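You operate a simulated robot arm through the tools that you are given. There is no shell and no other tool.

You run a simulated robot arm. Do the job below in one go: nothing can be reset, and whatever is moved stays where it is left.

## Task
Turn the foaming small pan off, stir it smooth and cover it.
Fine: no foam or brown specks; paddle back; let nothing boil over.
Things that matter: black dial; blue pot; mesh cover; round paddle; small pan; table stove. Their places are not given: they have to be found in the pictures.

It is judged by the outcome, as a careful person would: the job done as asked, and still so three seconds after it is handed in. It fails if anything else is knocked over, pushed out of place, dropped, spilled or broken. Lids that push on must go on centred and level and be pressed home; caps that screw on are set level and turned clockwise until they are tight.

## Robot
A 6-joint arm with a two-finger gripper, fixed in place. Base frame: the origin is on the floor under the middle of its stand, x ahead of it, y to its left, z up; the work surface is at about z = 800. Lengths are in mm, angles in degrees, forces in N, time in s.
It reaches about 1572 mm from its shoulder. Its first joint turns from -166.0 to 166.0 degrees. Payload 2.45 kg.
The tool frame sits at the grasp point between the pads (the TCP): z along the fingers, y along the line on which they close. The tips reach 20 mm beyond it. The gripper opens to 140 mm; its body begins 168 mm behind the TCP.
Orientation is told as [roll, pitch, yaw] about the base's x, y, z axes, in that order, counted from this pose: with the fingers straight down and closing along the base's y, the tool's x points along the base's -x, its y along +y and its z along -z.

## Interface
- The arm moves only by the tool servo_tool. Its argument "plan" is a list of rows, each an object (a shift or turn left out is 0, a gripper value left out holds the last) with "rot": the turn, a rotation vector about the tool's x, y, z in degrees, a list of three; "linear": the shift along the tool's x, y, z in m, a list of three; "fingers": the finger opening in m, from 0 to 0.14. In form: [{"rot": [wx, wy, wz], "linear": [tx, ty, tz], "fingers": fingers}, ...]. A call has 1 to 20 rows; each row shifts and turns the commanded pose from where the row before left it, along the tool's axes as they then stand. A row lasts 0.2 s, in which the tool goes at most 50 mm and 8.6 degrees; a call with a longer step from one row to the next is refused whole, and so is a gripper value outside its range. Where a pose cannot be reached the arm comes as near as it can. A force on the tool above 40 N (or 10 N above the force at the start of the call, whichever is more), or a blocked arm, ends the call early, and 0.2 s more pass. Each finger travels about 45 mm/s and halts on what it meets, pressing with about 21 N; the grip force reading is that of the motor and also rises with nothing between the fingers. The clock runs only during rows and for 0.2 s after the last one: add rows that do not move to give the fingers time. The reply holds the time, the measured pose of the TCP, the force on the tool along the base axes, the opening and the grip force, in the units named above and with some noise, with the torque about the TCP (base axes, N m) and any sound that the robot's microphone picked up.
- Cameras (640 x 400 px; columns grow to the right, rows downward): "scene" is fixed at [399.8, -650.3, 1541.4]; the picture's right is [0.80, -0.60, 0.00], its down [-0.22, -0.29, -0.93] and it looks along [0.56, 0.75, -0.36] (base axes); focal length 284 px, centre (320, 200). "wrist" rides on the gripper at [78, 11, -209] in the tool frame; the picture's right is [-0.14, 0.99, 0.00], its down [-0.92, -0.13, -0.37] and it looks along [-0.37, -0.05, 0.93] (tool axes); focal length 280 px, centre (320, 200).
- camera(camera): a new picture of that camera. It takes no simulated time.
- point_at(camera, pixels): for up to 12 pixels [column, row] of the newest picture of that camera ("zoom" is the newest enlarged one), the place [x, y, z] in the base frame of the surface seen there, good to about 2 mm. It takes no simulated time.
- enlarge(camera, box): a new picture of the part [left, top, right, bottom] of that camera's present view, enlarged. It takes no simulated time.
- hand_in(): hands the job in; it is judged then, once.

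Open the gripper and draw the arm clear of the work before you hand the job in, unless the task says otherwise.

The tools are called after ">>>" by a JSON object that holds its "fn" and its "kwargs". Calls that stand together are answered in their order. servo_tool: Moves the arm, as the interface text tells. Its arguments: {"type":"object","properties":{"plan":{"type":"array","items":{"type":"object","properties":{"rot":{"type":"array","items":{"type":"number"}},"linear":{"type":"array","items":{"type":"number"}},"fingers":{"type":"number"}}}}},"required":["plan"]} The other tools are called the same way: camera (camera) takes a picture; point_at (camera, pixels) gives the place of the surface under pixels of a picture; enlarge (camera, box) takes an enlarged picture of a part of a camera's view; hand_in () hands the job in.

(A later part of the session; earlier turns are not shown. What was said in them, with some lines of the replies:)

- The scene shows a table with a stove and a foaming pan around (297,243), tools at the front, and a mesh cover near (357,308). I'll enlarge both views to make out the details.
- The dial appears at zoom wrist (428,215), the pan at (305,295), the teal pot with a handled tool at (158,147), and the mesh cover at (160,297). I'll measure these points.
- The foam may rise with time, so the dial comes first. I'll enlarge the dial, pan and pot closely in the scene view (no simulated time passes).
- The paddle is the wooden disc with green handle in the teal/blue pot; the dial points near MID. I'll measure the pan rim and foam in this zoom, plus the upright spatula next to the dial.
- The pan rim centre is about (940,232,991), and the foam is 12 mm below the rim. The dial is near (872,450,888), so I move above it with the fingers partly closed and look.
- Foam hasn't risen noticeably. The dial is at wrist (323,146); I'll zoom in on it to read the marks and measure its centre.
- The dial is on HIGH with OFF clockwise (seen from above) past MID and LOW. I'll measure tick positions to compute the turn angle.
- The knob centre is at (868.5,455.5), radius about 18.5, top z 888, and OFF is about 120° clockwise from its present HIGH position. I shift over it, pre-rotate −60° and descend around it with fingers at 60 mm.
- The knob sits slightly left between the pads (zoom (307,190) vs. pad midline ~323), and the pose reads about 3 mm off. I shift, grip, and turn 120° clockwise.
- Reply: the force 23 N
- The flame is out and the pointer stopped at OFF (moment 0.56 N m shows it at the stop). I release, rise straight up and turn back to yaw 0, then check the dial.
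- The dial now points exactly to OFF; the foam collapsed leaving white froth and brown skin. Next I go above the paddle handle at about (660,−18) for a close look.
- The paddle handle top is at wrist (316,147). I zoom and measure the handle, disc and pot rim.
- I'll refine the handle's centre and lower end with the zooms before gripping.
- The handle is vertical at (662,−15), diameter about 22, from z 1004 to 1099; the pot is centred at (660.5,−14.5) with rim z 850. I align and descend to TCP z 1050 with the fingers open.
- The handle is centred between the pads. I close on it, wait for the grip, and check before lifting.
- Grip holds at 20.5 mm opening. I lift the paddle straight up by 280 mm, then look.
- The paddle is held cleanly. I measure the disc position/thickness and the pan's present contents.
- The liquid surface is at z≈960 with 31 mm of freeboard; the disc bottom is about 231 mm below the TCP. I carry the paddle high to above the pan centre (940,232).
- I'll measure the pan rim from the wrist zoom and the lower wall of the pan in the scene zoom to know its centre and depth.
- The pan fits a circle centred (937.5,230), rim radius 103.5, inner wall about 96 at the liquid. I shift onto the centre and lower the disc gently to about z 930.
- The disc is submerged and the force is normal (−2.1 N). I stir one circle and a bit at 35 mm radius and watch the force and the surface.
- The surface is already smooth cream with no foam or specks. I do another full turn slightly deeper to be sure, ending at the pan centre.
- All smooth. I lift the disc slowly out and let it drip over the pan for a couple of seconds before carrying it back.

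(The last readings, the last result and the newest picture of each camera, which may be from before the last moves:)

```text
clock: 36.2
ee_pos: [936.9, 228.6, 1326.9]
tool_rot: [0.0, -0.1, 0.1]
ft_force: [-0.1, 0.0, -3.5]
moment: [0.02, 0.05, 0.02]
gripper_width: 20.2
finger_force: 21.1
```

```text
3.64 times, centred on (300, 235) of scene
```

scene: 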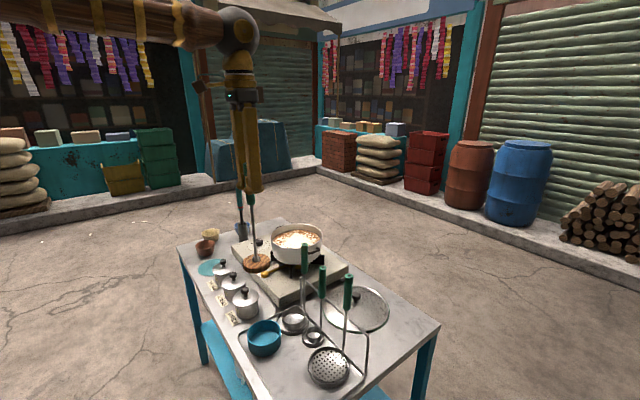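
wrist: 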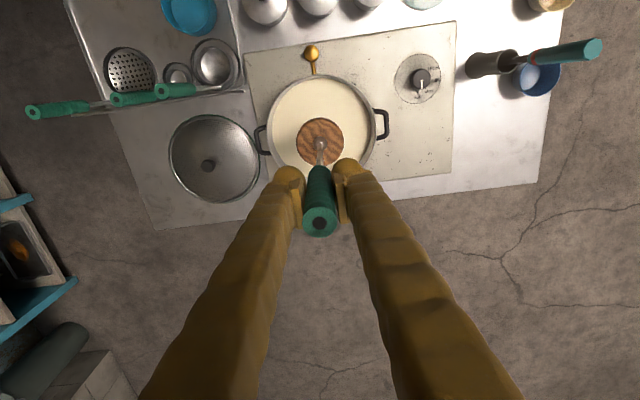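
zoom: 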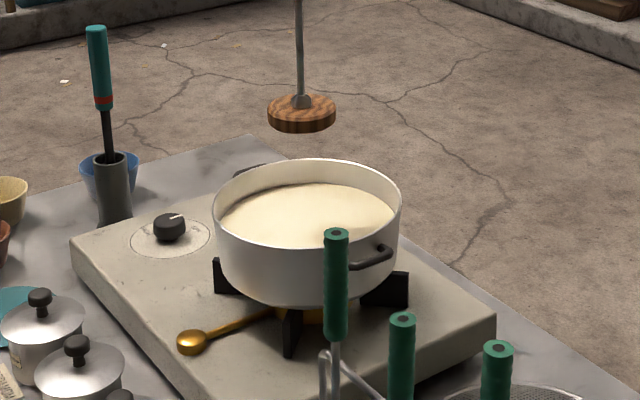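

No drips or splashes visible. I carry the paddle back along the same high path to above the blue pot (660.5,−15).

>>> {"fn": "servo_tool", "kwargs": {"plan": [{"linear": [0.015, -0.0133, 0]}, {"linear": [0.0255, -0.0225, 0]}, {"linear": [0.0281, -0.0248, 0]}, {"linear": [0.0281, -0.0248, 0]}, {"linear": [0.0281, -0.0248, 0]}, {"linear": [0.0281, -0.0248, 0]}, {"linear": [0.0281, -0.0248, 0]}, {"linear": [0.0281, -0.0248, 0]}, {"linear": [0.0281, -0.0248, 0]}, {"linear": [0.0255, -0.0225, 0]}, {"linear": [0.0137, -0.0122, 0]}, {}, {}]}}

>>> {"fn": "enlarge", "kwargs": {"camera": "wrist", "box": [260, 80, 380, 240]}}

>>> {"fn": "enlarge", "kwargs": {"camera": "scene", "box": [190, 190, 330, 360]}}

>>> {"fn": "point_at", "kwargs": {"camera": "zoom", "pixels": [[300, 310], [300, 330], [325, 290], [325, 350], [270, 150], [250, 160], [290, 160]]}}

```text
clock: 39.0
ee_pos: [660.4, -16.5, 1325.4]
tool_rot: [0.0, -0.2, 0.1]
ft_force: [-0.6, -0.9, -2.4]
moment: [0.02, 0.03, 0.02]
gripper_width: 20.6
finger_force: 20.9
```

```text
2.50 times, centred on (320, 160) of wrist
```

zoom: 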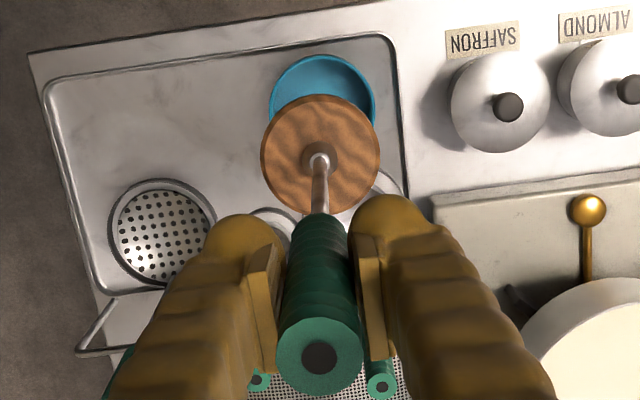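

```text
2.35 times, centred on (260, 275) of scene
```

zoom: 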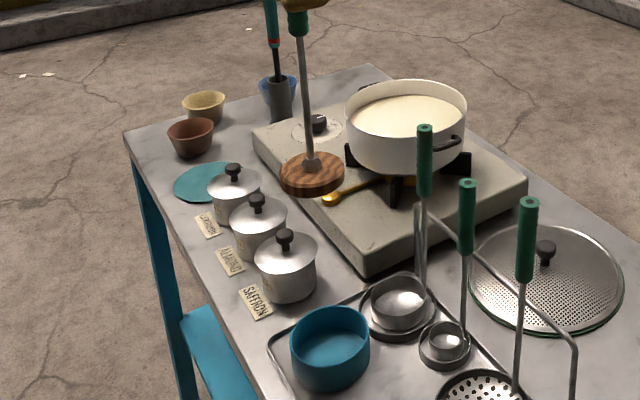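

```text
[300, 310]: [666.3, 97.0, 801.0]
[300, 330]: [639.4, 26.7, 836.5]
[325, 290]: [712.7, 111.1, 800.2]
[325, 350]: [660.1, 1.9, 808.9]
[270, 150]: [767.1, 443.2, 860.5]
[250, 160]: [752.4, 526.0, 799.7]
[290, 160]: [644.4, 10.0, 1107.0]
```

Pot floor is at z≈809. I check the disc and pot centres once more from the wrist zoom before lowering.

>>> {"fn": "enlarge", "kwargs": {"camera": "wrist", "box": [270, 90, 370, 170]}}

>>> {"fn": "point_at", "kwargs": {"camera": "zoom", "pixels": [[180, 200], [460, 200], [320, 65], [320, 130], [250, 280], [390, 280], [200, 60], [450, 60], [420, 120], [230, 110]]}}

```text
5.00 times, centred on (320, 130) of wrist
```

zoom: 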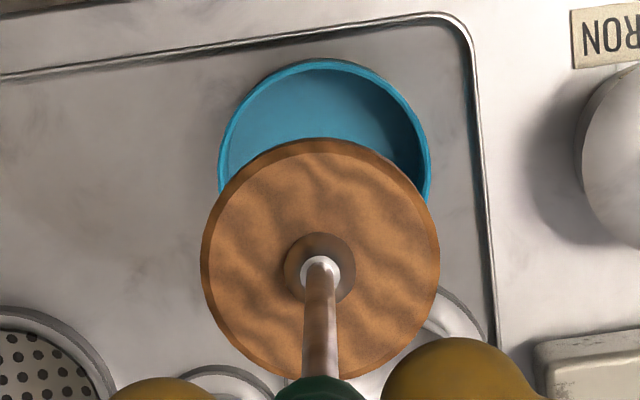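

```text
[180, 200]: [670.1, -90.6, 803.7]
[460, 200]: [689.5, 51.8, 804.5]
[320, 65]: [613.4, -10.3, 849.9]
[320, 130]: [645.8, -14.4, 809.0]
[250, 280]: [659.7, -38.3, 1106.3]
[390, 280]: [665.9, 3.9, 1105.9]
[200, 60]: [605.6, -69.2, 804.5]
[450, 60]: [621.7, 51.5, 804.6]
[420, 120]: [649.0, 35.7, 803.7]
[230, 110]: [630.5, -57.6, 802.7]
```

>>> {"fn": "point_at", "kwargs": {"camera": "zoom", "pixels": [[206, 260], [434, 260], [318, 144], [240, 190], [400, 190], [221, 165], [428, 165], [330, 61], [250, 92], [404, 98], [230, 330], [412, 330]]}}

```text
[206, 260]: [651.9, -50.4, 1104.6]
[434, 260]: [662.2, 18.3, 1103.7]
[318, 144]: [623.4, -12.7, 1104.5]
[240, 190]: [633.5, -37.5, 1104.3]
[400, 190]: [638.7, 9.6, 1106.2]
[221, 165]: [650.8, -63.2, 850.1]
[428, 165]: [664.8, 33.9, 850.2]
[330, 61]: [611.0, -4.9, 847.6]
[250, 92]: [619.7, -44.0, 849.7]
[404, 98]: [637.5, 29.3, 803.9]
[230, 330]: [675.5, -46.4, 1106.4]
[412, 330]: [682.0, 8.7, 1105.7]
```

The disc centre (~658.4,−16.8) is within 2 mm of the pot centre (~659.8,−15). I correct and lower it to just above the pot floor.

>>> {"fn": "servo_tool", "kwargs": {"plan": [{"linear": [-0.001, 0.0018, 0]}, {"linear": [0, 0, 0.03]}, {"linear": [0, 0, 0.04]}, {"linear": [0, 0, 0.04]}, {"linear": [0, 0, 0.04]}, {"linear": [0, 0, 0.04]}, {"linear": [0, 0, 0.03]}, {"linear": [0, 0, 0.02]}, {"linear": [0, 0, 0.015]}, {"linear": [0, 0, 0.01]}, {"linear": [0, 0, 0.006]}, {}]}}

>>> {"fn": "enlarge", "kwargs": {"camera": "wrist", "box": [220, 80, 420, 280]}}

>>> {"fn": "enlarge", "kwargs": {"camera": "scene", "box": [225, 255, 305, 365]}}

```text
clock: 41.6
ee_pos: [661.2, -13.1, 1055.7]
tool_rot: [-0.1, -0.1, 0.1]
ft_force: [-0.9, 0.0, -3.0]
moment: [0.01, 0.0, 0.0]
gripper_width: 20.3
finger_force: 21.0
```

```text
2.00 times, centred on (320, 180) of wrist
```

zoom: 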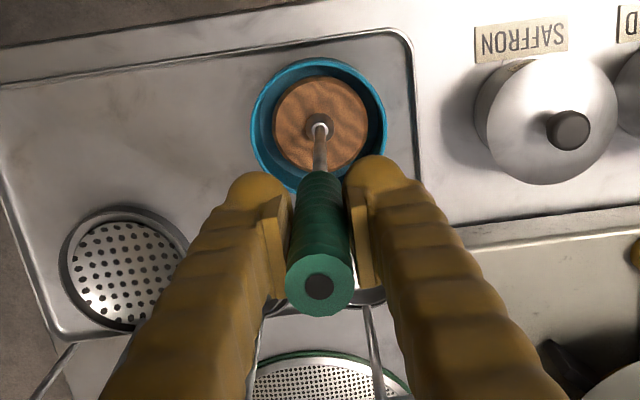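

```text
3.64 times, centred on (265, 310) of scene
```

zoom: 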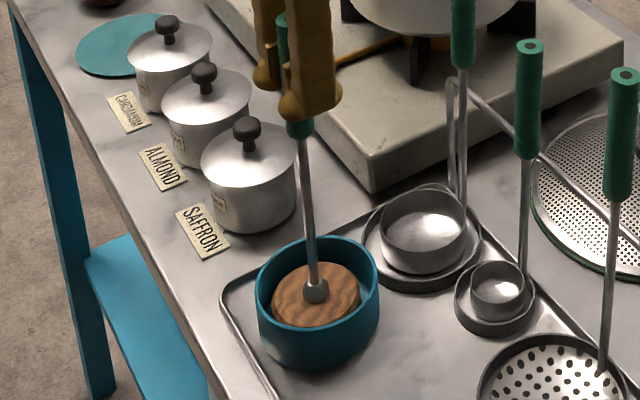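

The disc is inside the pot, centred, about 8 mm above its floor. I lower it the rest of the way in small steps and watch the force.

>>> {"fn": "servo_tool", "kwargs": {"plan": [{"linear": [0, 0, 0.003]}, {"linear": [0, 0, 0.0025]}, {"linear": [0, 0, 0.002]}, {}]}}

>>> {"fn": "enlarge", "kwargs": {"camera": "scene", "box": [225, 255, 305, 365]}}

>>> {"fn": "point_at", "kwargs": {"camera": "zoom", "pixels": [[290, 310], [345, 305], [345, 275]]}}

```text
clock: 42.6
ee_pos: [662.9, -12.8, 1048.8]
tool_rot: [0.0, 0.0, 0.1]
ft_force: [-0.5, -0.4, -3.5]
moment: [-0.04, 0.0, 0.02]
gripper_width: 20.5
finger_force: 20.8
```

```text
3.64 times, centred on (265, 310) of scene
```

zoom: 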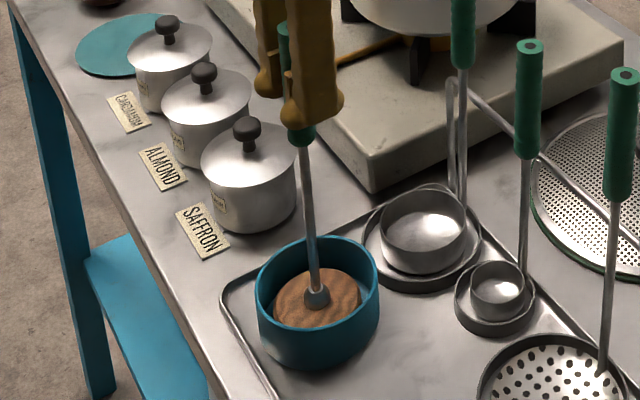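

```text
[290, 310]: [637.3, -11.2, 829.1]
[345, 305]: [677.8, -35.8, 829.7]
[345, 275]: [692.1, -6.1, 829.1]
```

The disc top is at z≈829 versus 827.5 originally and still hanging (−3.5 N). I lower another 3 mm in 1 mm steps.

>>> {"fn": "servo_tool", "kwargs": {"plan": [{"linear": [0, 0, 0.001]}, {"linear": [0, 0, 0.001]}, {}]}}

```text
clock: 43.4
ee_pos: [662.4, -13.7, 1046.9]
tool_rot: [0.0, -0.2, 0.1]
ft_force: [-1.5, -0.4, 18.4]
moment: [-0.03, -0.04, 0.0]
gripper_width: 20.5
finger_force: 20.9
```

Contact: +18.4 N, so it is seated. I back off about 0.9 mm to relieve the pressure and then open the fingers.

>>> {"fn": "servo_tool", "kwargs": {"plan": [{"linear": [0, 0, -0.0009]}, {}]}}

```text
clock: 44.0
ee_pos: [661.7, -13.5, 1046.9]
tool_rot: [0.0, -0.1, 0.1]
ft_force: [3.6, -0.3, 6.8]
moment: [0.0, -0.51, -0.01]
gripper_width: 20.4
finger_force: 21.2
```

Still about 9 N of compression; I raise another 0.4 mm, then release slowly.

>>> {"fn": "servo_tool", "kwargs": {"plan": [{"linear": [0, 0, -0.0004]}, {}]}}

```text
clock: 44.6
ee_pos: [662.4, -14.5, 1048.1]
tool_rot: [0.0, -0.1, 0.1]
ft_force: [0.5, 0.2, -3.0]
moment: [0.03, -0.03, -0.02]
gripper_width: 20.6
finger_force: 21.3
```

Force is back to −3.0 N with the disc within about half a millimetre of the floor. I open the fingers and check that the paddle stands.

>>> {"fn": "servo_tool", "kwargs": {"plan": [{"fingers": 0.03}, {"fingers": 0.05}, {"fingers": 0.08}, {}, {}]}}

>>> {"fn": "enlarge", "kwargs": {"camera": "wrist", "box": [220, 80, 420, 280]}}

>>> {"fn": "enlarge", "kwargs": {"camera": "scene", "box": [225, 255, 305, 365]}}

```text
clock: 45.8
ee_pos: [661.7, -12.6, 1046.4]
tool_rot: [0.1, -0.1, 0.1]
ft_force: [0.1, 0.4, 0.4]
moment: [-0.01, 0.01, -0.01]
gripper_width: 79.6
finger_force: 0.1
```

```text
2.00 times, centred on (320, 180) of wrist
```

zoom: 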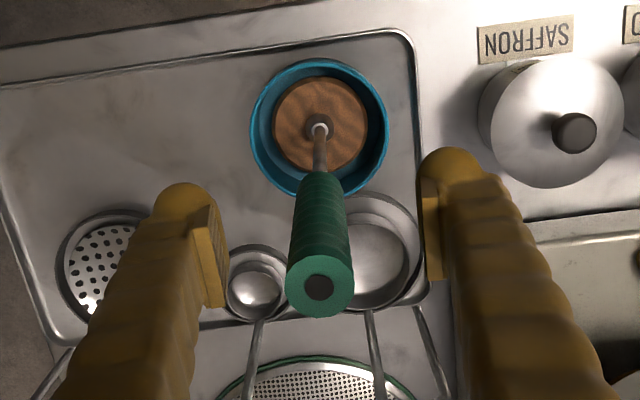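

```text
3.64 times, centred on (265, 310) of scene
```

zoom: 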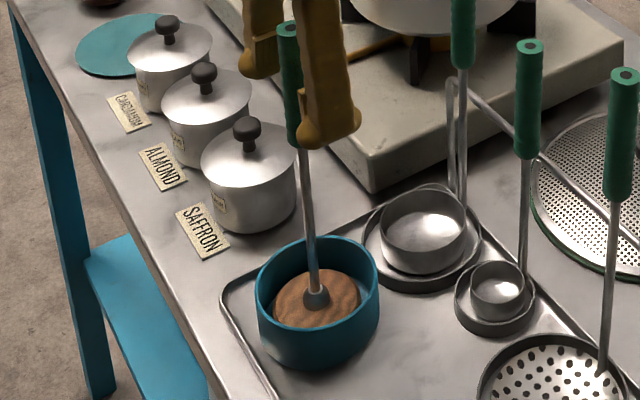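

The paddle stands upright in the pot again. I rise straight up clear of the handle and then move toward a viewpoint above the mesh cover.

>>> {"fn": "servo_tool", "kwargs": {"plan": [{"linear": [0, 0, -0.02]}, {"linear": [0, 0, -0.04]}, {"linear": [0, 0, -0.045]}, {"linear": [0, 0, -0.045]}, {"linear": [0, 0, -0.045]}, {"linear": [0, 0, -0.045]}, {"linear": [-0.045, -0.008, 0]}, {"linear": [-0.045, -0.008, 0]}, {"linear": [-0.045, -0.008, 0]}, {"linear": [-0.045, -0.008, 0]}, {"linear": [-0.045, -0.008, 0]}, {"linear": [-0.045, -0.008, 0]}, {"linear": [-0.04, -0.005, 0]}, {}]}}

>>> {"fn": "camera", "kwargs": {"camera": "wrist"}}

>>> {"fn": "enlarge", "kwargs": {"camera": "scene", "box": [240, 230, 400, 390]}}

```text
clock: 48.8
ee_pos: [972.4, -70.2, 1287.0]
tool_rot: [0.0, -0.1, 0.1]
ft_force: [-1.2, 1.1, -0.2]
moment: [-0.01, 0.0, 0.02]
gripper_width: 79.9
finger_force: 0.0
```

```text
taken
```

wrist: 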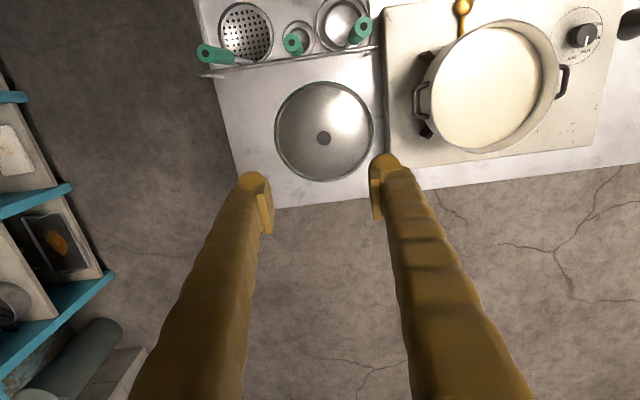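

```text
2.50 times, centred on (320, 310) of scene
```

zoom: 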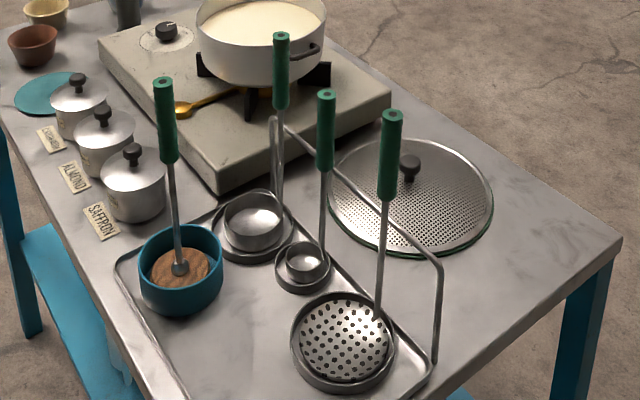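

I measure the wire rack bar, the cover rim and knob in this scene zoom and then in the wrist view.

>>> {"fn": "point_at", "kwargs": {"camera": "zoom", "pixels": [[276, 120], [310, 145], [360, 188], [420, 245], [440, 290], [436, 350], [409, 158], [409, 180], [340, 180], [490, 200], [420, 140], [400, 253]]}}

>>> {"fn": "enlarge", "kwargs": {"camera": "wrist", "box": [260, 70, 390, 190]}}

>>> {"fn": "point_at", "kwargs": {"camera": "zoom", "pixels": [[312, 230], [285, 230], [340, 228], [312, 200], [312, 258], [75, 210], [548, 210], [310, 40], [310, 440], [130, 90], [500, 90], [200, 230]]}}

```text
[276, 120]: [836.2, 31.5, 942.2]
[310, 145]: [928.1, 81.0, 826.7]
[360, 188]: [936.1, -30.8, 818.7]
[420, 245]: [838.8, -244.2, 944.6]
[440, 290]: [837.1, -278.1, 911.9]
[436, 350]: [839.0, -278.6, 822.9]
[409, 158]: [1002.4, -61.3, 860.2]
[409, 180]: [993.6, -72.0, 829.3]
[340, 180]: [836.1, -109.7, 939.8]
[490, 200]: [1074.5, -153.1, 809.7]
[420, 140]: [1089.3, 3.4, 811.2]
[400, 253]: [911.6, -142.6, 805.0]
```

```text
3.33 times, centred on (325, 130) of wrist
```

zoom: 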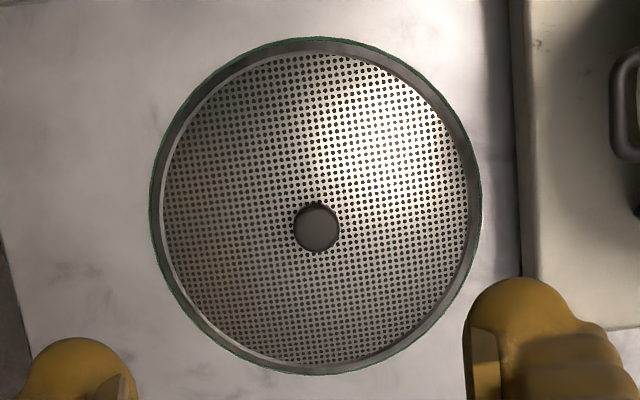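

```text
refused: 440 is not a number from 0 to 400
```

The rack bar is at x≈837, z 944, about 35 mm from the cover's edge. I redo the wrist measurement with valid pixels.

>>> {"fn": "point_at", "kwargs": {"camera": "zoom", "pixels": [[316, 228], [294, 228], [338, 228], [316, 206], [316, 250], [152, 210], [480, 210], [312, 40], [312, 374], [200, 90], [435, 85], [200, 230]]}}

>>> {"fn": "enlarge", "kwargs": {"camera": "scene", "box": [315, 275, 400, 340]}}

>>> {"fn": "point_at", "kwargs": {"camera": "zoom", "pixels": [[310, 140], [310, 165], [310, 182], [310, 195], [310, 215], [260, 300], [330, 360], [330, 372], [330, 385], [200, 280], [450, 220], [310, 120]]}}

```text
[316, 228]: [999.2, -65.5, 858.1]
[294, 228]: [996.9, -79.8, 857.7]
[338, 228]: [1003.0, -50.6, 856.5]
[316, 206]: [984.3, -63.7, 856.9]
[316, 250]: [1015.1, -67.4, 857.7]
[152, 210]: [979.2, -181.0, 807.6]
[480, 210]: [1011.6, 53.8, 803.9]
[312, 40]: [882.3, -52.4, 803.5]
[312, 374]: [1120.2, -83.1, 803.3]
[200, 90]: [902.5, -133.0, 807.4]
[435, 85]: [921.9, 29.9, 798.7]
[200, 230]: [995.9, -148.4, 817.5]
```

```text
6.15 times, centred on (358, 308) of scene
```

zoom: 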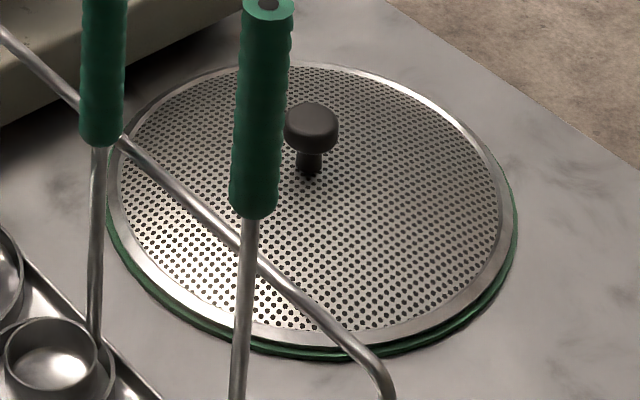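

```text
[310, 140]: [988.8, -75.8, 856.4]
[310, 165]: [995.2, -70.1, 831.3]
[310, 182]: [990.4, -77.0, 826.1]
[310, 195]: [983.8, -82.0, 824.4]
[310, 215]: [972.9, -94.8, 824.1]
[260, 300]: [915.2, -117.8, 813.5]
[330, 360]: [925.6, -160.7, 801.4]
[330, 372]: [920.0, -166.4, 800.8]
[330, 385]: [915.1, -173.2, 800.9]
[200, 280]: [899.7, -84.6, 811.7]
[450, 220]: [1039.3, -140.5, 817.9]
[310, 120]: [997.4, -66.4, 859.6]
```

The knob is centred at (999.5,−65), radius ~15, z 840–859; the cover is centred there with radius ~118, mesh at z≈825. I move above it and descend part-way for a closer check.

>>> {"fn": "servo_tool", "kwargs": {"plan": [{"linear": [-0.0271, 0.0052, 0], "fingers": 0.07}, {"linear": [0, 0, 0.04]}, {"linear": [0, 0, 0.045]}, {"linear": [0, 0, 0.045]}, {"linear": [0, 0, 0.045]}, {"linear": [0, 0, 0.045]}, {"linear": [0, 0, 0.045]}, {"linear": [0, 0, 0.045]}, {"linear": [0, 0, 0.04]}, {}]}}

>>> {"fn": "enlarge", "kwargs": {"camera": "wrist", "box": [220, 80, 420, 280]}}

>>> {"fn": "point_at", "kwargs": {"camera": "zoom", "pixels": [[320, 120], [320, 140], [320, 160], [320, 180], [300, 160], [340, 160]]}}

>>> {"fn": "enlarge", "kwargs": {"camera": "scene", "box": [275, 210, 425, 340]}}

```text
clock: 51.0
ee_pos: [999.7, -62.9, 937.6]
tool_rot: [0.0, -0.1, 0.1]
ft_force: [-0.2, 0.3, 0.4]
moment: [0.02, 0.0, 0.04]
gripper_width: 69.8
finger_force: 0.0
```

```text
2.00 times, centred on (320, 180) of wrist
```

zoom: 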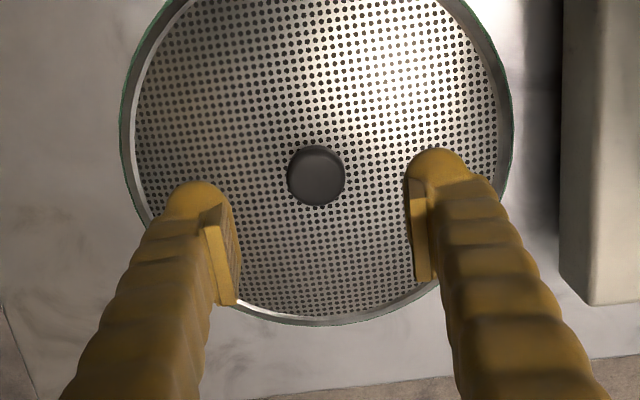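

```text
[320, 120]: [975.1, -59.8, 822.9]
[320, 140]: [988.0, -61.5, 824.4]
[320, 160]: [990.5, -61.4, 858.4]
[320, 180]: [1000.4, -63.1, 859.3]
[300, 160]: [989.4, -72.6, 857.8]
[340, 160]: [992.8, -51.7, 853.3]
```

```text
3.08 times, centred on (350, 275) of scene
```

zoom: 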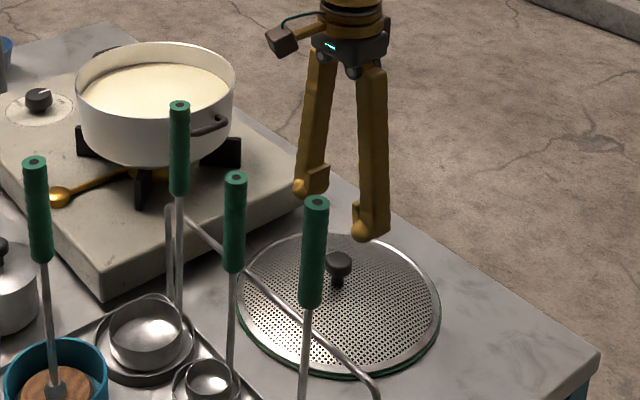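

The knob sits at zoom (316,176) in the wrist view; I refine its edges before the final descent.

>>> {"fn": "enlarge", "kwargs": {"camera": "wrist", "box": [290, 140, 350, 200]}}

>>> {"fn": "point_at", "kwargs": {"camera": "zoom", "pixels": [[305, 187], [220, 187], [388, 187], [305, 105], [305, 268], [245, 130], [365, 245]]}}

```text
6.67 times, centred on (320, 170) of wrist
```

zoom: 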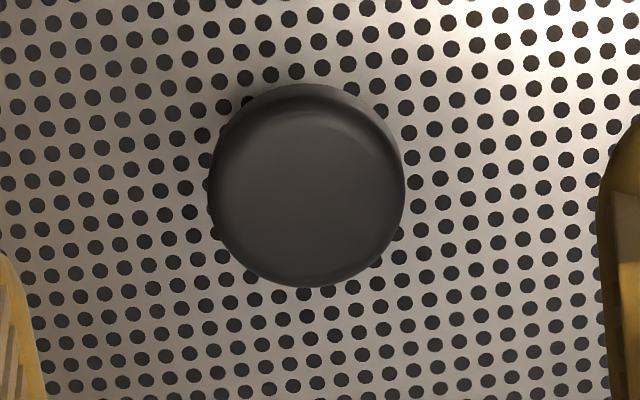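

```text
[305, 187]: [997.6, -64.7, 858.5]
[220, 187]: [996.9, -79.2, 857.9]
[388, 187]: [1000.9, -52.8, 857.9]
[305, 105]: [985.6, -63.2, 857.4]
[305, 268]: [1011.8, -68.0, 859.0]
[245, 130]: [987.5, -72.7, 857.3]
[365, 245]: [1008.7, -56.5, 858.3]
```

Knob centre is about (998.7,−65.5). I correct by −2.5 mm in y and descend to TCP z≈851.

>>> {"fn": "servo_tool", "kwargs": {"plan": [{"linear": [0.001, -0.0025, 0]}, {"linear": [0, 0, 0.03]}, {"linear": [0, 0, 0.03]}, {"linear": [0, 0, 0.015]}, {"linear": [0, 0, 0.008]}, {"linear": [0, 0, 0.0036]}, {}]}}

>>> {"fn": "enlarge", "kwargs": {"camera": "wrist", "box": [220, 100, 420, 280]}}

>>> {"fn": "enlarge", "kwargs": {"camera": "scene", "box": [315, 255, 400, 340]}}

```text
clock: 52.6
ee_pos: [998.3, -65.4, 851.2]
tool_rot: [0.0, -0.1, 0.0]
ft_force: [0.8, 0.6, 0.2]
moment: [-0.01, 0.01, 0.03]
gripper_width: 70.0
finger_force: 0.0
```

```text
2.22 times, centred on (320, 190) of wrist
```

zoom: 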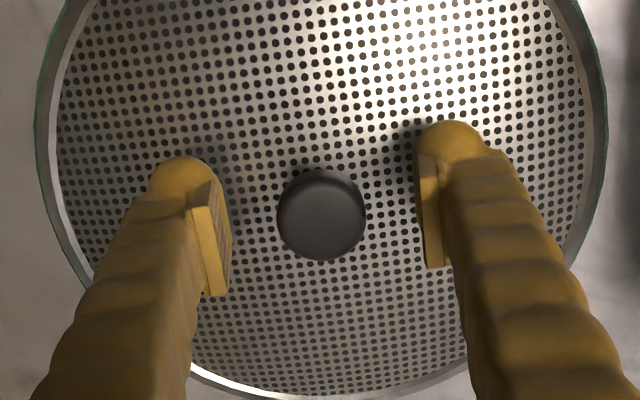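

```text
4.71 times, centred on (358, 298) of scene
```

zoom: 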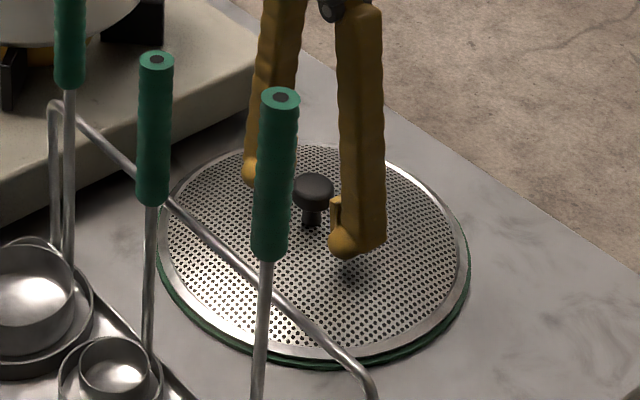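

The knob is centred between the pads with the tips above the mesh. I close on the knob.

>>> {"fn": "servo_tool", "kwargs": {"plan": [{"fingers": 0.015}, {}, {}, {}, {}]}}

>>> {"fn": "enlarge", "kwargs": {"camera": "wrist", "box": [220, 100, 420, 280]}}

>>> {"fn": "enlarge", "kwargs": {"camera": "scene", "box": [315, 255, 400, 340]}}

```text
clock: 53.8
ee_pos: [998.9, -64.3, 851.3]
tool_rot: [-0.1, -0.2, 0.0]
ft_force: [-0.1, 1.1, 1.0]
moment: [0.0, -0.05, -0.02]
gripper_width: 27.7
finger_force: 21.5
```

```text
2.22 times, centred on (320, 190) of wrist
```

zoom: 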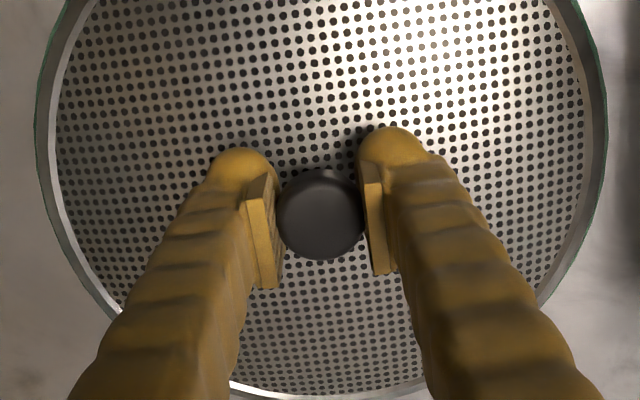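

```text
4.71 times, centred on (358, 298) of scene
```

zoom: 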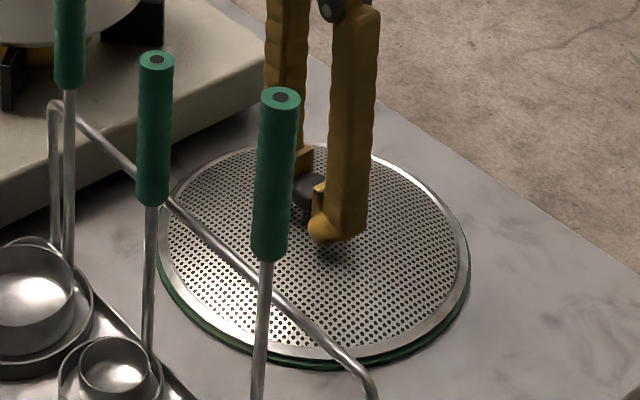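

The knob is gripped at 27.7 mm. I lift slowly first and check that the cover stays level.

>>> {"fn": "servo_tool", "kwargs": {"plan": [{"linear": [0, 0, -0.01]}, {"linear": [0, 0, -0.02]}, {"linear": [0, 0, -0.03]}, {"linear": [0, 0, -0.03]}, {"linear": [0, 0, -0.03]}, {}, {}]}}

>>> {"fn": "camera", "kwargs": {"camera": "wrist"}}

>>> {"fn": "enlarge", "kwargs": {"camera": "scene", "box": [275, 200, 425, 350]}}

>>> {"fn": "point_at", "kwargs": {"camera": "zoom", "pixels": [[250, 240], [330, 200], [420, 240], [350, 290], [400, 280], [300, 280]]}}

```text
clock: 55.4
ee_pos: [997.2, -62.4, 973.3]
tool_rot: [0.0, -0.1, 0.1]
ft_force: [-0.1, 0.2, -1.6]
moment: [0.02, -0.03, -0.01]
gripper_width: 27.8
finger_force: 20.9
```

```text
taken
```

wrist: 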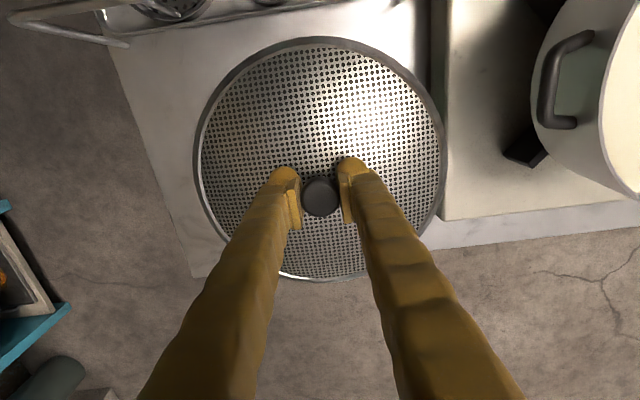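

```text
2.67 times, centred on (350, 275) of scene
```

zoom: 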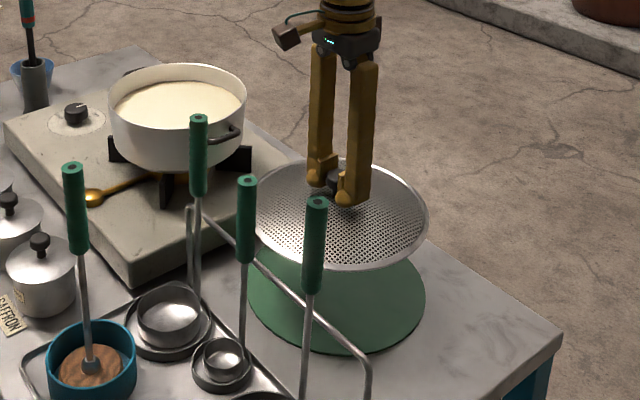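

```text
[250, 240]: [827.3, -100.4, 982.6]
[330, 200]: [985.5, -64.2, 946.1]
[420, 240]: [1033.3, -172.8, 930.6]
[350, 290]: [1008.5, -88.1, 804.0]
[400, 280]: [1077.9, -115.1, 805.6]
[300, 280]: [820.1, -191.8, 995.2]
```

The cover is lifted; the green disc was a mat beneath it. I check the levelness at several rim points.

>>> {"fn": "point_at", "kwargs": {"camera": "zoom", "pixels": [[262, 222], [428, 212], [345, 267], [385, 262], [400, 180], [280, 245], [375, 167], [426, 225]]}}

>>> {"fn": "point_at", "kwargs": {"camera": "wrist", "pixels": [[198, 160], [442, 160], [320, 40], [250, 65], [400, 70], [435, 190], [205, 190], [310, 277]]}}

```text
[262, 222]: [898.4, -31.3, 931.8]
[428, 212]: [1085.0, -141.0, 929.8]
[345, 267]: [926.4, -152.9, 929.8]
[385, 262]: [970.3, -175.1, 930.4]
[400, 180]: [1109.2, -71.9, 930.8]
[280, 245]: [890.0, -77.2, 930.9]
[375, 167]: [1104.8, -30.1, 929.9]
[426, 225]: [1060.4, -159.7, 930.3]
```

```text
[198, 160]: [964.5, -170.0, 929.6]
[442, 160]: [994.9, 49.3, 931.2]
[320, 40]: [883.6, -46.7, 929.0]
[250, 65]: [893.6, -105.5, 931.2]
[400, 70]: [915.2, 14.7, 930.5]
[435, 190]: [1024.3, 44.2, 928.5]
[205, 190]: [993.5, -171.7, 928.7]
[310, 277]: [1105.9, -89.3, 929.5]
```

The cover hangs perfectly level (rim z≈930 all round) and is about 113 mm in radius. I raise it and carry it over to the pan centre.

>>> {"fn": "servo_tool", "kwargs": {"plan": [{"linear": [0, 0, -0.03]}, {"linear": [0, 0, -0.04]}, {"linear": [0, 0, -0.04]}, {"linear": [0, 0, -0.037]}, {"linear": [0.003, 0.0147, 0]}, {"linear": [0.006, 0.0294, 0]}, {"linear": [0.0068, 0.0333, 0]}, {"linear": [0.0068, 0.0333, 0]}, {"linear": [0.0068, 0.0333, 0]}, {"linear": [0.0068, 0.0333, 0]}, {"linear": [0.0068, 0.0333, 0]}, {"linear": [0.0068, 0.0333, 0]}, {"linear": [0.0061, 0.03, 0]}, {"linear": [0.0038, 0.0185, 0]}, {}, {}]}}

>>> {"fn": "camera", "kwargs": {"camera": "wrist"}}

>>> {"fn": "enlarge", "kwargs": {"camera": "scene", "box": [225, 170, 375, 300]}}

```text
clock: 58.8
ee_pos: [936.2, 229.1, 1118.2]
tool_rot: [0.0, 0.0, 0.1]
ft_force: [0.2, -0.1, -1.3]
moment: [-0.01, 0.06, -0.01]
gripper_width: 27.9
finger_force: 20.6
```

```text
taken
```

wrist: 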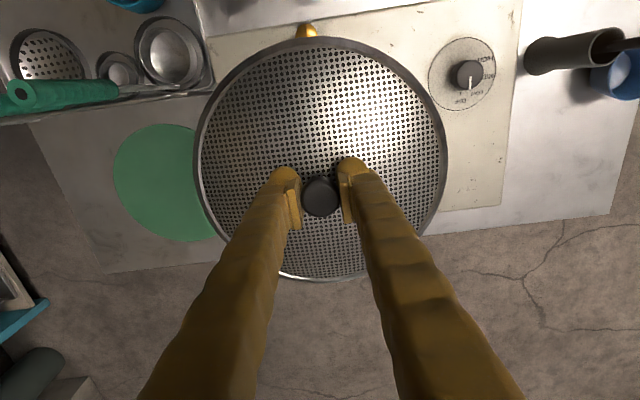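

```text
3.08 times, centred on (300, 235) of scene
```

zoom: 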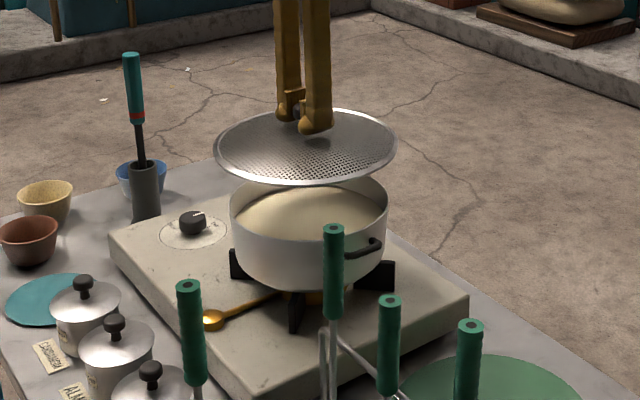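

The cover is above the pan. I compare cover rim and pan rim positions now.

>>> {"fn": "point_at", "kwargs": {"camera": "zoom", "pixels": [[231, 206], [386, 204], [240, 225], [260, 240], [378, 225], [360, 240], [234, 192], [384, 192], [217, 150], [396, 148], [300, 182], [310, 110]]}}

>>> {"fn": "point_at", "kwargs": {"camera": "wrist", "pixels": [[197, 160], [445, 160], [320, 38], [250, 63], [400, 68], [438, 190], [203, 190], [310, 279]]}}

```text
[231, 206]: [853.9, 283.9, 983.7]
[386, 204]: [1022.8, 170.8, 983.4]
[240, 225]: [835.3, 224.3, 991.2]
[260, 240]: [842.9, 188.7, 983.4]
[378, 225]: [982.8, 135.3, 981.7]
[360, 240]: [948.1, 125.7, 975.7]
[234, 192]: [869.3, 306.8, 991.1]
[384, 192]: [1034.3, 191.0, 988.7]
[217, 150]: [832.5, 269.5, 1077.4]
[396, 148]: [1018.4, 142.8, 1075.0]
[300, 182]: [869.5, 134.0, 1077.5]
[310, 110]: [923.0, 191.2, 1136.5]
```

```text
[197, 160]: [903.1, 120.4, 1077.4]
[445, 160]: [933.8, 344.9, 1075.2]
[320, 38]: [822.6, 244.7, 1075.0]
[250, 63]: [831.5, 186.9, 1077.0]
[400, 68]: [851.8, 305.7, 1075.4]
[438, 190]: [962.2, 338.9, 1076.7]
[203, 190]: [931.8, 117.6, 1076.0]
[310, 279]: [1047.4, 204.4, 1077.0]
```

Cover centre ≈(936,230.5), pan centre ≈(938,229.7). I shift 2 mm and lower to a few mm above the rim.

>>> {"fn": "servo_tool", "kwargs": {"plan": [{"linear": [-0.002, -0.0008, 0]}, {"linear": [0, 0, 0.02]}, {"linear": [0, 0, 0.02]}, {"linear": [0, 0, 0.015]}, {"linear": [0, 0, 0.01]}, {"linear": [0, 0, 0.007]}, {}]}}

>>> {"fn": "enlarge", "kwargs": {"camera": "scene", "box": [250, 190, 345, 280]}}

>>> {"fn": "camera", "kwargs": {"camera": "wrist"}}

```text
clock: 60.4
ee_pos: [940.1, 227.5, 1046.2]
tool_rot: [0.0, -0.1, 0.1]
ft_force: [0.3, -0.9, -1.3]
moment: [0.01, 0.03, 0.0]
gripper_width: 27.9
finger_force: 21.1
```

```text
4.44 times, centred on (298, 235) of scene
```

zoom: 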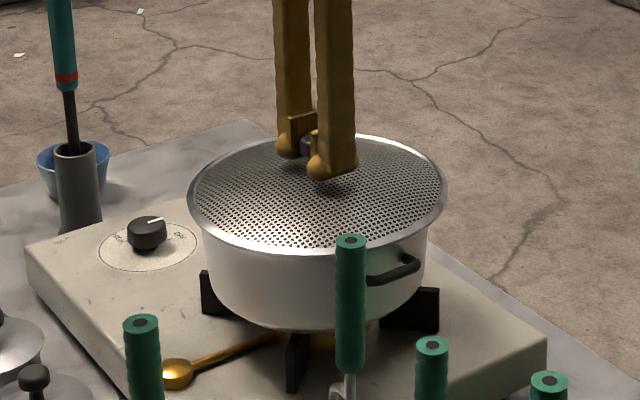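

```text
taken
```

wrist: 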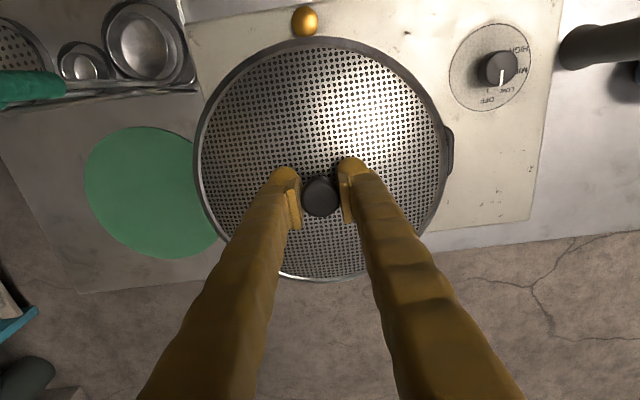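

I verify the cover's position relative to the pan centre once more before seating it.

>>> {"fn": "point_at", "kwargs": {"camera": "wrist", "pixels": [[197, 160], [444, 160], [320, 38], [250, 63], [400, 68], [437, 190], [203, 190], [310, 279]]}}

>>> {"fn": "point_at", "kwargs": {"camera": "zoom", "pixels": [[190, 200], [445, 195], [300, 250], [230, 240], [400, 232], [380, 140], [207, 250], [425, 245], [300, 270], [250, 268]]}}

```text
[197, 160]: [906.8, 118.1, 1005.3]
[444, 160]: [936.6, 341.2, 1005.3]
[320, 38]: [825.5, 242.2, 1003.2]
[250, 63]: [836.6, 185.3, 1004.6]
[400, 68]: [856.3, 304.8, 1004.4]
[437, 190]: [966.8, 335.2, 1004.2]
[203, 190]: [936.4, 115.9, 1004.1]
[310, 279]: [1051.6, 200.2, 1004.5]
```

```text
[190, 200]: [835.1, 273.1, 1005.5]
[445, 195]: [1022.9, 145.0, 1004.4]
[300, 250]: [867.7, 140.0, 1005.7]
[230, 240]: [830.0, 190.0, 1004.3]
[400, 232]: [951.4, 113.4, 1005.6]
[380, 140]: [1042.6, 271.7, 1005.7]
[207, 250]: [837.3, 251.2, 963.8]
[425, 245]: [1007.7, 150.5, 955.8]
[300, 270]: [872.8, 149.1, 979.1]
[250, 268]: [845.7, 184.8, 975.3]
```

The cover is about 1.5–2 mm off; I correct and then lower in small steps, watching for contact.

>>> {"fn": "servo_tool", "kwargs": {"plan": [{"linear": [0.0013, 0.0015, 0]}, {"linear": [0, 0, 0.003]}, {"linear": [0, 0, 0.002]}, {}]}}

```text
clock: 61.4
ee_pos: [938.0, 227.7, 1040.8]
tool_rot: [0.0, -0.1, 0.1]
ft_force: [-1.1, -0.3, -1.8]
moment: [0.0, -0.01, 0.02]
gripper_width: 27.9
finger_force: 21.2
```

No contact yet at TCP z 1040.8. I go on in 1 mm steps.

>>> {"fn": "servo_tool", "kwargs": {"plan": [{"linear": [0, 0, 0.001]}, {"linear": [0, 0, 0.001]}, {}]}}

>>> {"fn": "enlarge", "kwargs": {"camera": "scene", "box": [250, 200, 345, 280]}}

>>> {"fn": "point_at", "kwargs": {"camera": "zoom", "pixels": [[300, 240], [300, 236], [230, 215], [400, 210], [300, 248], [260, 240]]}}

```text
clock: 62.2
ee_pos: [938.1, 227.5, 1039.3]
tool_rot: [0.0, -0.1, 0.2]
ft_force: [-0.3, -0.1, -2.0]
moment: [-0.03, -0.02, 0.03]
gripper_width: 27.9
finger_force: 20.7
```

```text
5.00 times, centred on (298, 240) of scene
```

zoom: 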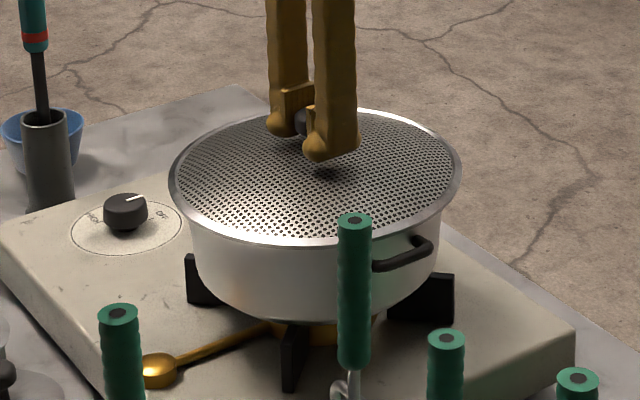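

```text
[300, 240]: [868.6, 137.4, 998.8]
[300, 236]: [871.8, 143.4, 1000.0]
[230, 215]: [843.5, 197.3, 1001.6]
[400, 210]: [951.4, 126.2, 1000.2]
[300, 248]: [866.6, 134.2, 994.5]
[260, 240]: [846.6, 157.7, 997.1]
```

The flange underside is about 994, rim 991. I continue with 1 mm steps.

>>> {"fn": "servo_tool", "kwargs": {"plan": [{"linear": [0, 0, 0.001]}, {"linear": [0, 0, 0.001]}, {}]}}

```text
clock: 63.0
ee_pos: [938.1, 229.4, 1037.7]
tool_rot: [0.0, -0.1, 0.1]
ft_force: [-1.4, -0.7, 2.4]
moment: [-0.01, 0.06, 0.03]
gripper_width: 27.6
finger_force: 20.3
```

Contact begins (+2.4 N from −1.8 N). I press another half millimetre to confirm that it sits on the rim all round.

>>> {"fn": "servo_tool", "kwargs": {"plan": [{"linear": [0, 0, 0.0005]}, {}]}}

>>> {"fn": "camera", "kwargs": {"camera": "wrist"}}

>>> {"fn": "point_at", "kwargs": {"camera": "wrist", "pixels": [[199, 160], [443, 160], [320, 40], [250, 65], [400, 70], [436, 190], [205, 190], [310, 277]]}}

>>> {"fn": "enlarge", "kwargs": {"camera": "scene", "box": [250, 200, 345, 280]}}

```text
clock: 63.6
ee_pos: [938.2, 228.7, 1037.8]
tool_rot: [0.1, -0.1, 0.0]
ft_force: [-2.2, -2.3, 12.3]
moment: [-0.02, 0.01, 0.0]
gripper_width: 27.6
finger_force: 21.1
```

```text
taken
```

wrist: 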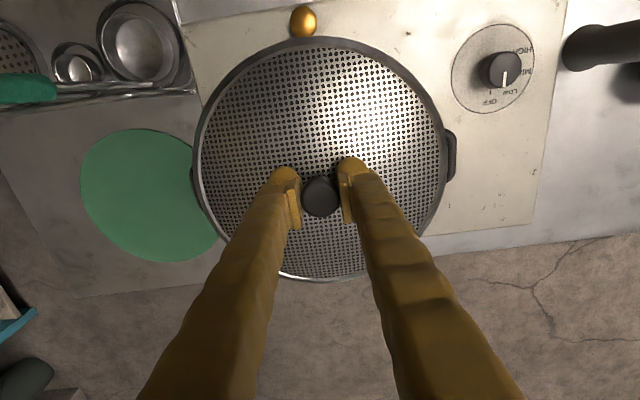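

```text
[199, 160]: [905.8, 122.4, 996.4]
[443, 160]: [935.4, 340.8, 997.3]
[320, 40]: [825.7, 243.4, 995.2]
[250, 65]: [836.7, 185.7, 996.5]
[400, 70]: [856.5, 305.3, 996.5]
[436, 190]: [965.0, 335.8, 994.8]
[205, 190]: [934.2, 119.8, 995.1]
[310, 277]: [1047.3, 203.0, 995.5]
```

```text
5.00 times, centred on (298, 240) of scene
```

zoom: 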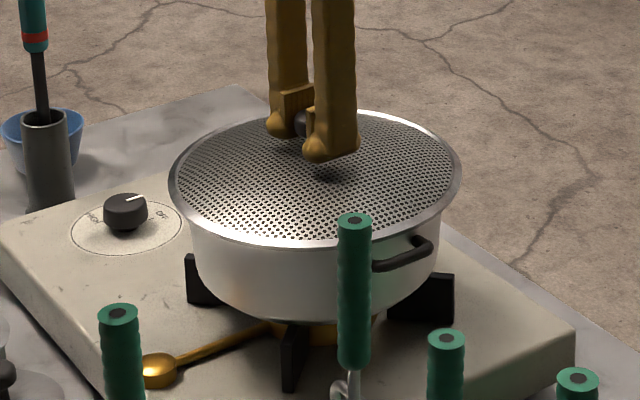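

The cover sits level at z≈996 all round and centred on (938,229.5). I relieve the pressure by 0.5 mm and open the fingers.

>>> {"fn": "servo_tool", "kwargs": {"plan": [{"linear": [0, 0, -0.0006]}, {}, {"fingers": 0.04}, {"fingers": 0.07}, {}, {}, {}]}}

>>> {"fn": "enlarge", "kwargs": {"camera": "wrist", "box": [180, 20, 480, 290]}}

```text
clock: 65.2
ee_pos: [937.3, 229.3, 1037.6]
tool_rot: [0.0, -0.1, 0.1]
ft_force: [-1.1, 1.2, 0.7]
moment: [0.04, -0.03, -0.01]
gripper_width: 69.8
finger_force: 0.1
```

```text
1.48 times, centred on (330, 155) of wrist
```

zoom: 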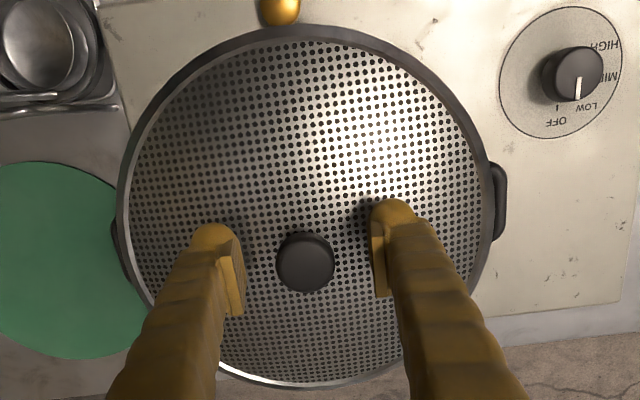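

The knob is free and the cover stays seated. I rise straight up and inspect everything.

>>> {"fn": "servo_tool", "kwargs": {"plan": [{"linear": [0, 0, -0.02]}, {"linear": [0, 0, -0.03]}, {"linear": [0, 0, -0.045]}, {"linear": [0, 0, -0.045]}, {"linear": [0, 0, -0.045]}, {"linear": [0, 0, -0.045]}, {"linear": [0, 0, -0.045]}, {"linear": [0.03, -0.015, -0.025]}, {"linear": [0.035, -0.018, -0.025]}, {"linear": [0.035, -0.018, -0.025]}, {"linear": [0.035, -0.018, -0.025]}, {"linear": [0.035, -0.018, -0.02]}, {"linear": [0.035, -0.018, 0]}, {"linear": [0.035, -0.018, 0]}, {}, {}]}}

>>> {"fn": "camera", "kwargs": {"camera": "wrist"}}

>>> {"fn": "enlarge", "kwargs": {"camera": "scene", "box": [170, 180, 450, 390]}}

>>> {"fn": "enlarge", "kwargs": {"camera": "scene", "box": [250, 200, 345, 280]}}

>>> {"fn": "point_at", "kwargs": {"camera": "zoom", "pixels": [[170, 180], [460, 175], [220, 228], [300, 243], [420, 222], [300, 112], [400, 122], [200, 150], [305, 125], [230, 260], [410, 245]]}}

```text
clock: 68.6
ee_pos: [697.5, 106.1, 1432.1]
tool_rot: [0.0, 0.0, 0.1]
ft_force: [-0.4, 1.1, -0.4]
moment: [-0.03, 0.03, -0.02]
gripper_width: 69.9
finger_force: 0.1
```

```text
taken
```

wrist: 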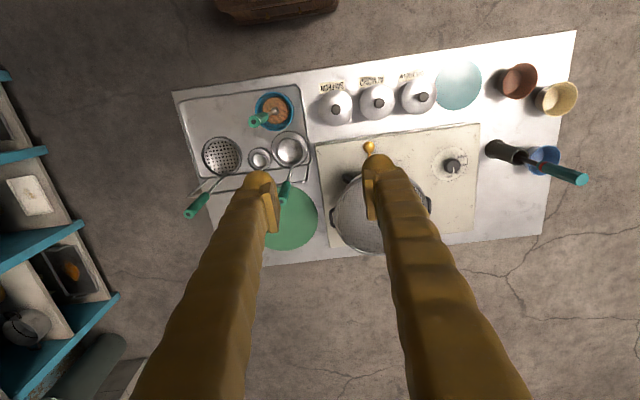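

```text
1.90 times, centred on (310, 285) of scene
```

zoom: 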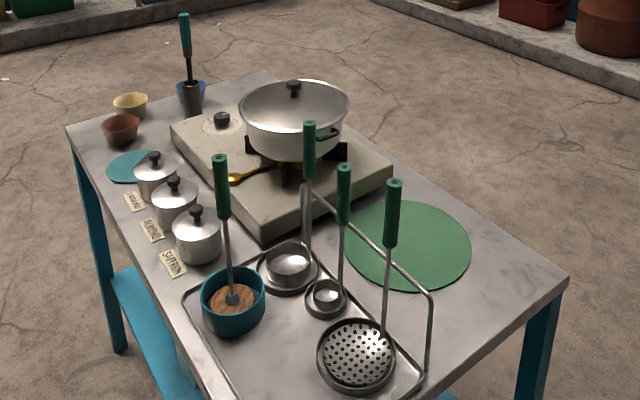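

```text
5.00 times, centred on (298, 240) of scene
```

zoom: 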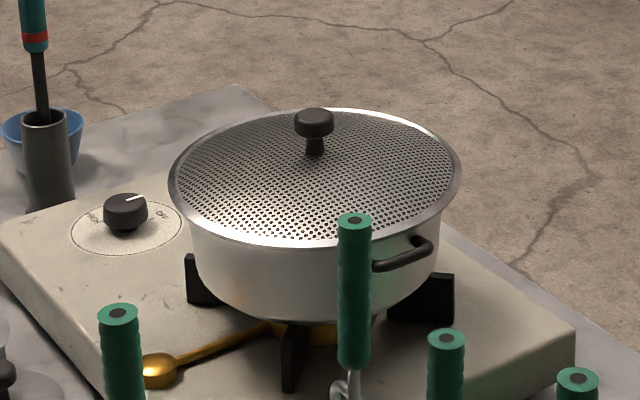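

```text
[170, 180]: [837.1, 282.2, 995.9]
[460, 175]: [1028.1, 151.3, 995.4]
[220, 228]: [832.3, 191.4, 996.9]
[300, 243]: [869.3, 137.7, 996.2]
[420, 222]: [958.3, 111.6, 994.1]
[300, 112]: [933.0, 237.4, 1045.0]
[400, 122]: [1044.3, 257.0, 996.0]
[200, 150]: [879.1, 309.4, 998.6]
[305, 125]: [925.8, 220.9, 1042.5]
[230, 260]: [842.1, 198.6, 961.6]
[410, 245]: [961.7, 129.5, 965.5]
```

The cover is level (z≈996 all round) and centred, the paddle is in its pot, and all else is in place. I make a final check of the dial and pot, and open the gripper fully.

>>> {"fn": "servo_tool", "kwargs": {"plan": [{"fingers": 0.14, "linear": [0.03, -0.015, -0.01]}, {"linear": [0.03, -0.015, -0.01]}, {"linear": [0.03, -0.015, -0.01]}, {"linear": [0.03, -0.015, -0.01]}, {}, {}]}}

>>> {"fn": "enlarge", "kwargs": {"camera": "wrist", "box": [200, 60, 520, 280]}}

>>> {"fn": "enlarge", "kwargs": {"camera": "scene", "box": [225, 220, 305, 365]}}

>>> {"fn": "enlarge", "kwargs": {"camera": "scene", "box": [230, 220, 290, 258]}}

```text
clock: 70.0
ee_pos: [577.6, 46.8, 1472.8]
tool_rot: [0.0, -0.1, 0.0]
ft_force: [0.4, -0.3, 0.6]
moment: [0.01, 0.0, -0.02]
gripper_width: 139.8
finger_force: 0.1
```

```text
1.82 times, centred on (360, 170) of wrist
```

zoom: 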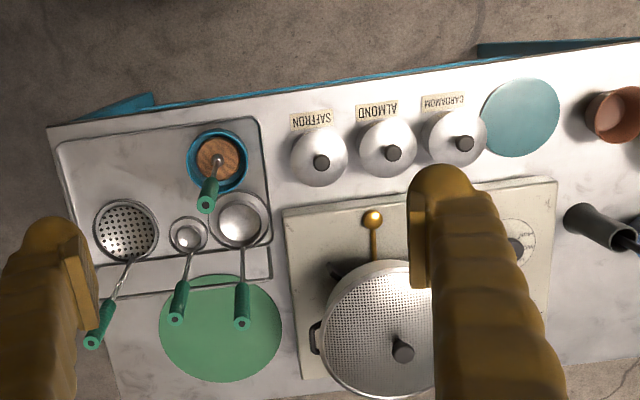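

```text
2.76 times, centred on (265, 292) of scene
```

zoom: 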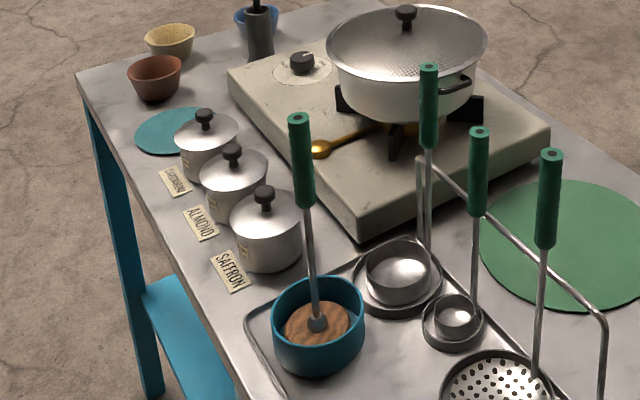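

```text
10.53 times, centred on (260, 239) of scene
```

zoom: 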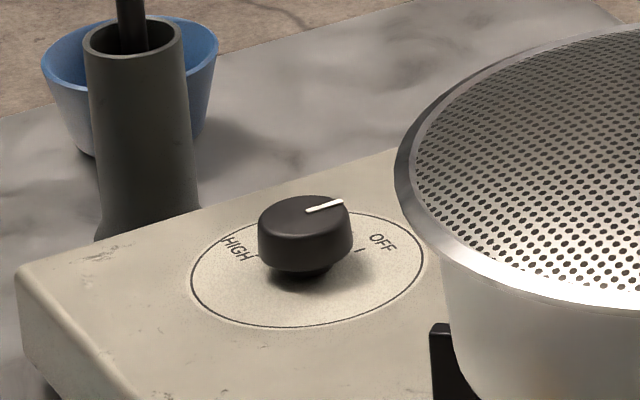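

The dial is on OFF, the flame is out and the milk was smooth when it was covered. The cover sits centred and level, the paddle stands in its blue pot, and the open gripper is clear of the work. I hand the job in.

>>> {"fn": "hand_in", "kwargs": {}}

```text
The job is handed in.
```

The job is done and handed in; the hand-in reply only confirmed receipt, so I don't have the verdict.

- **Stove:** the black dial was turned from HIGH to OFF. The flame went out and the foam dropped without boiling over.
- **Stirring:** I stirred the pan with the round paddle for a little over two and a half circles. The milk looked smooth, with no foam or brown specks.
- **Paddle:** after dripping over the pan, it went back into the blue pot and is standing upright where it was.
- **Cover:** the mesh cover sits on the pan rim, level all round and centred to within about 2 mm. I did not see the milk surface again after covering it.

In the last pictures nothing else looked moved, knocked or spilled. The arm is back near its starting place with the gripper open.
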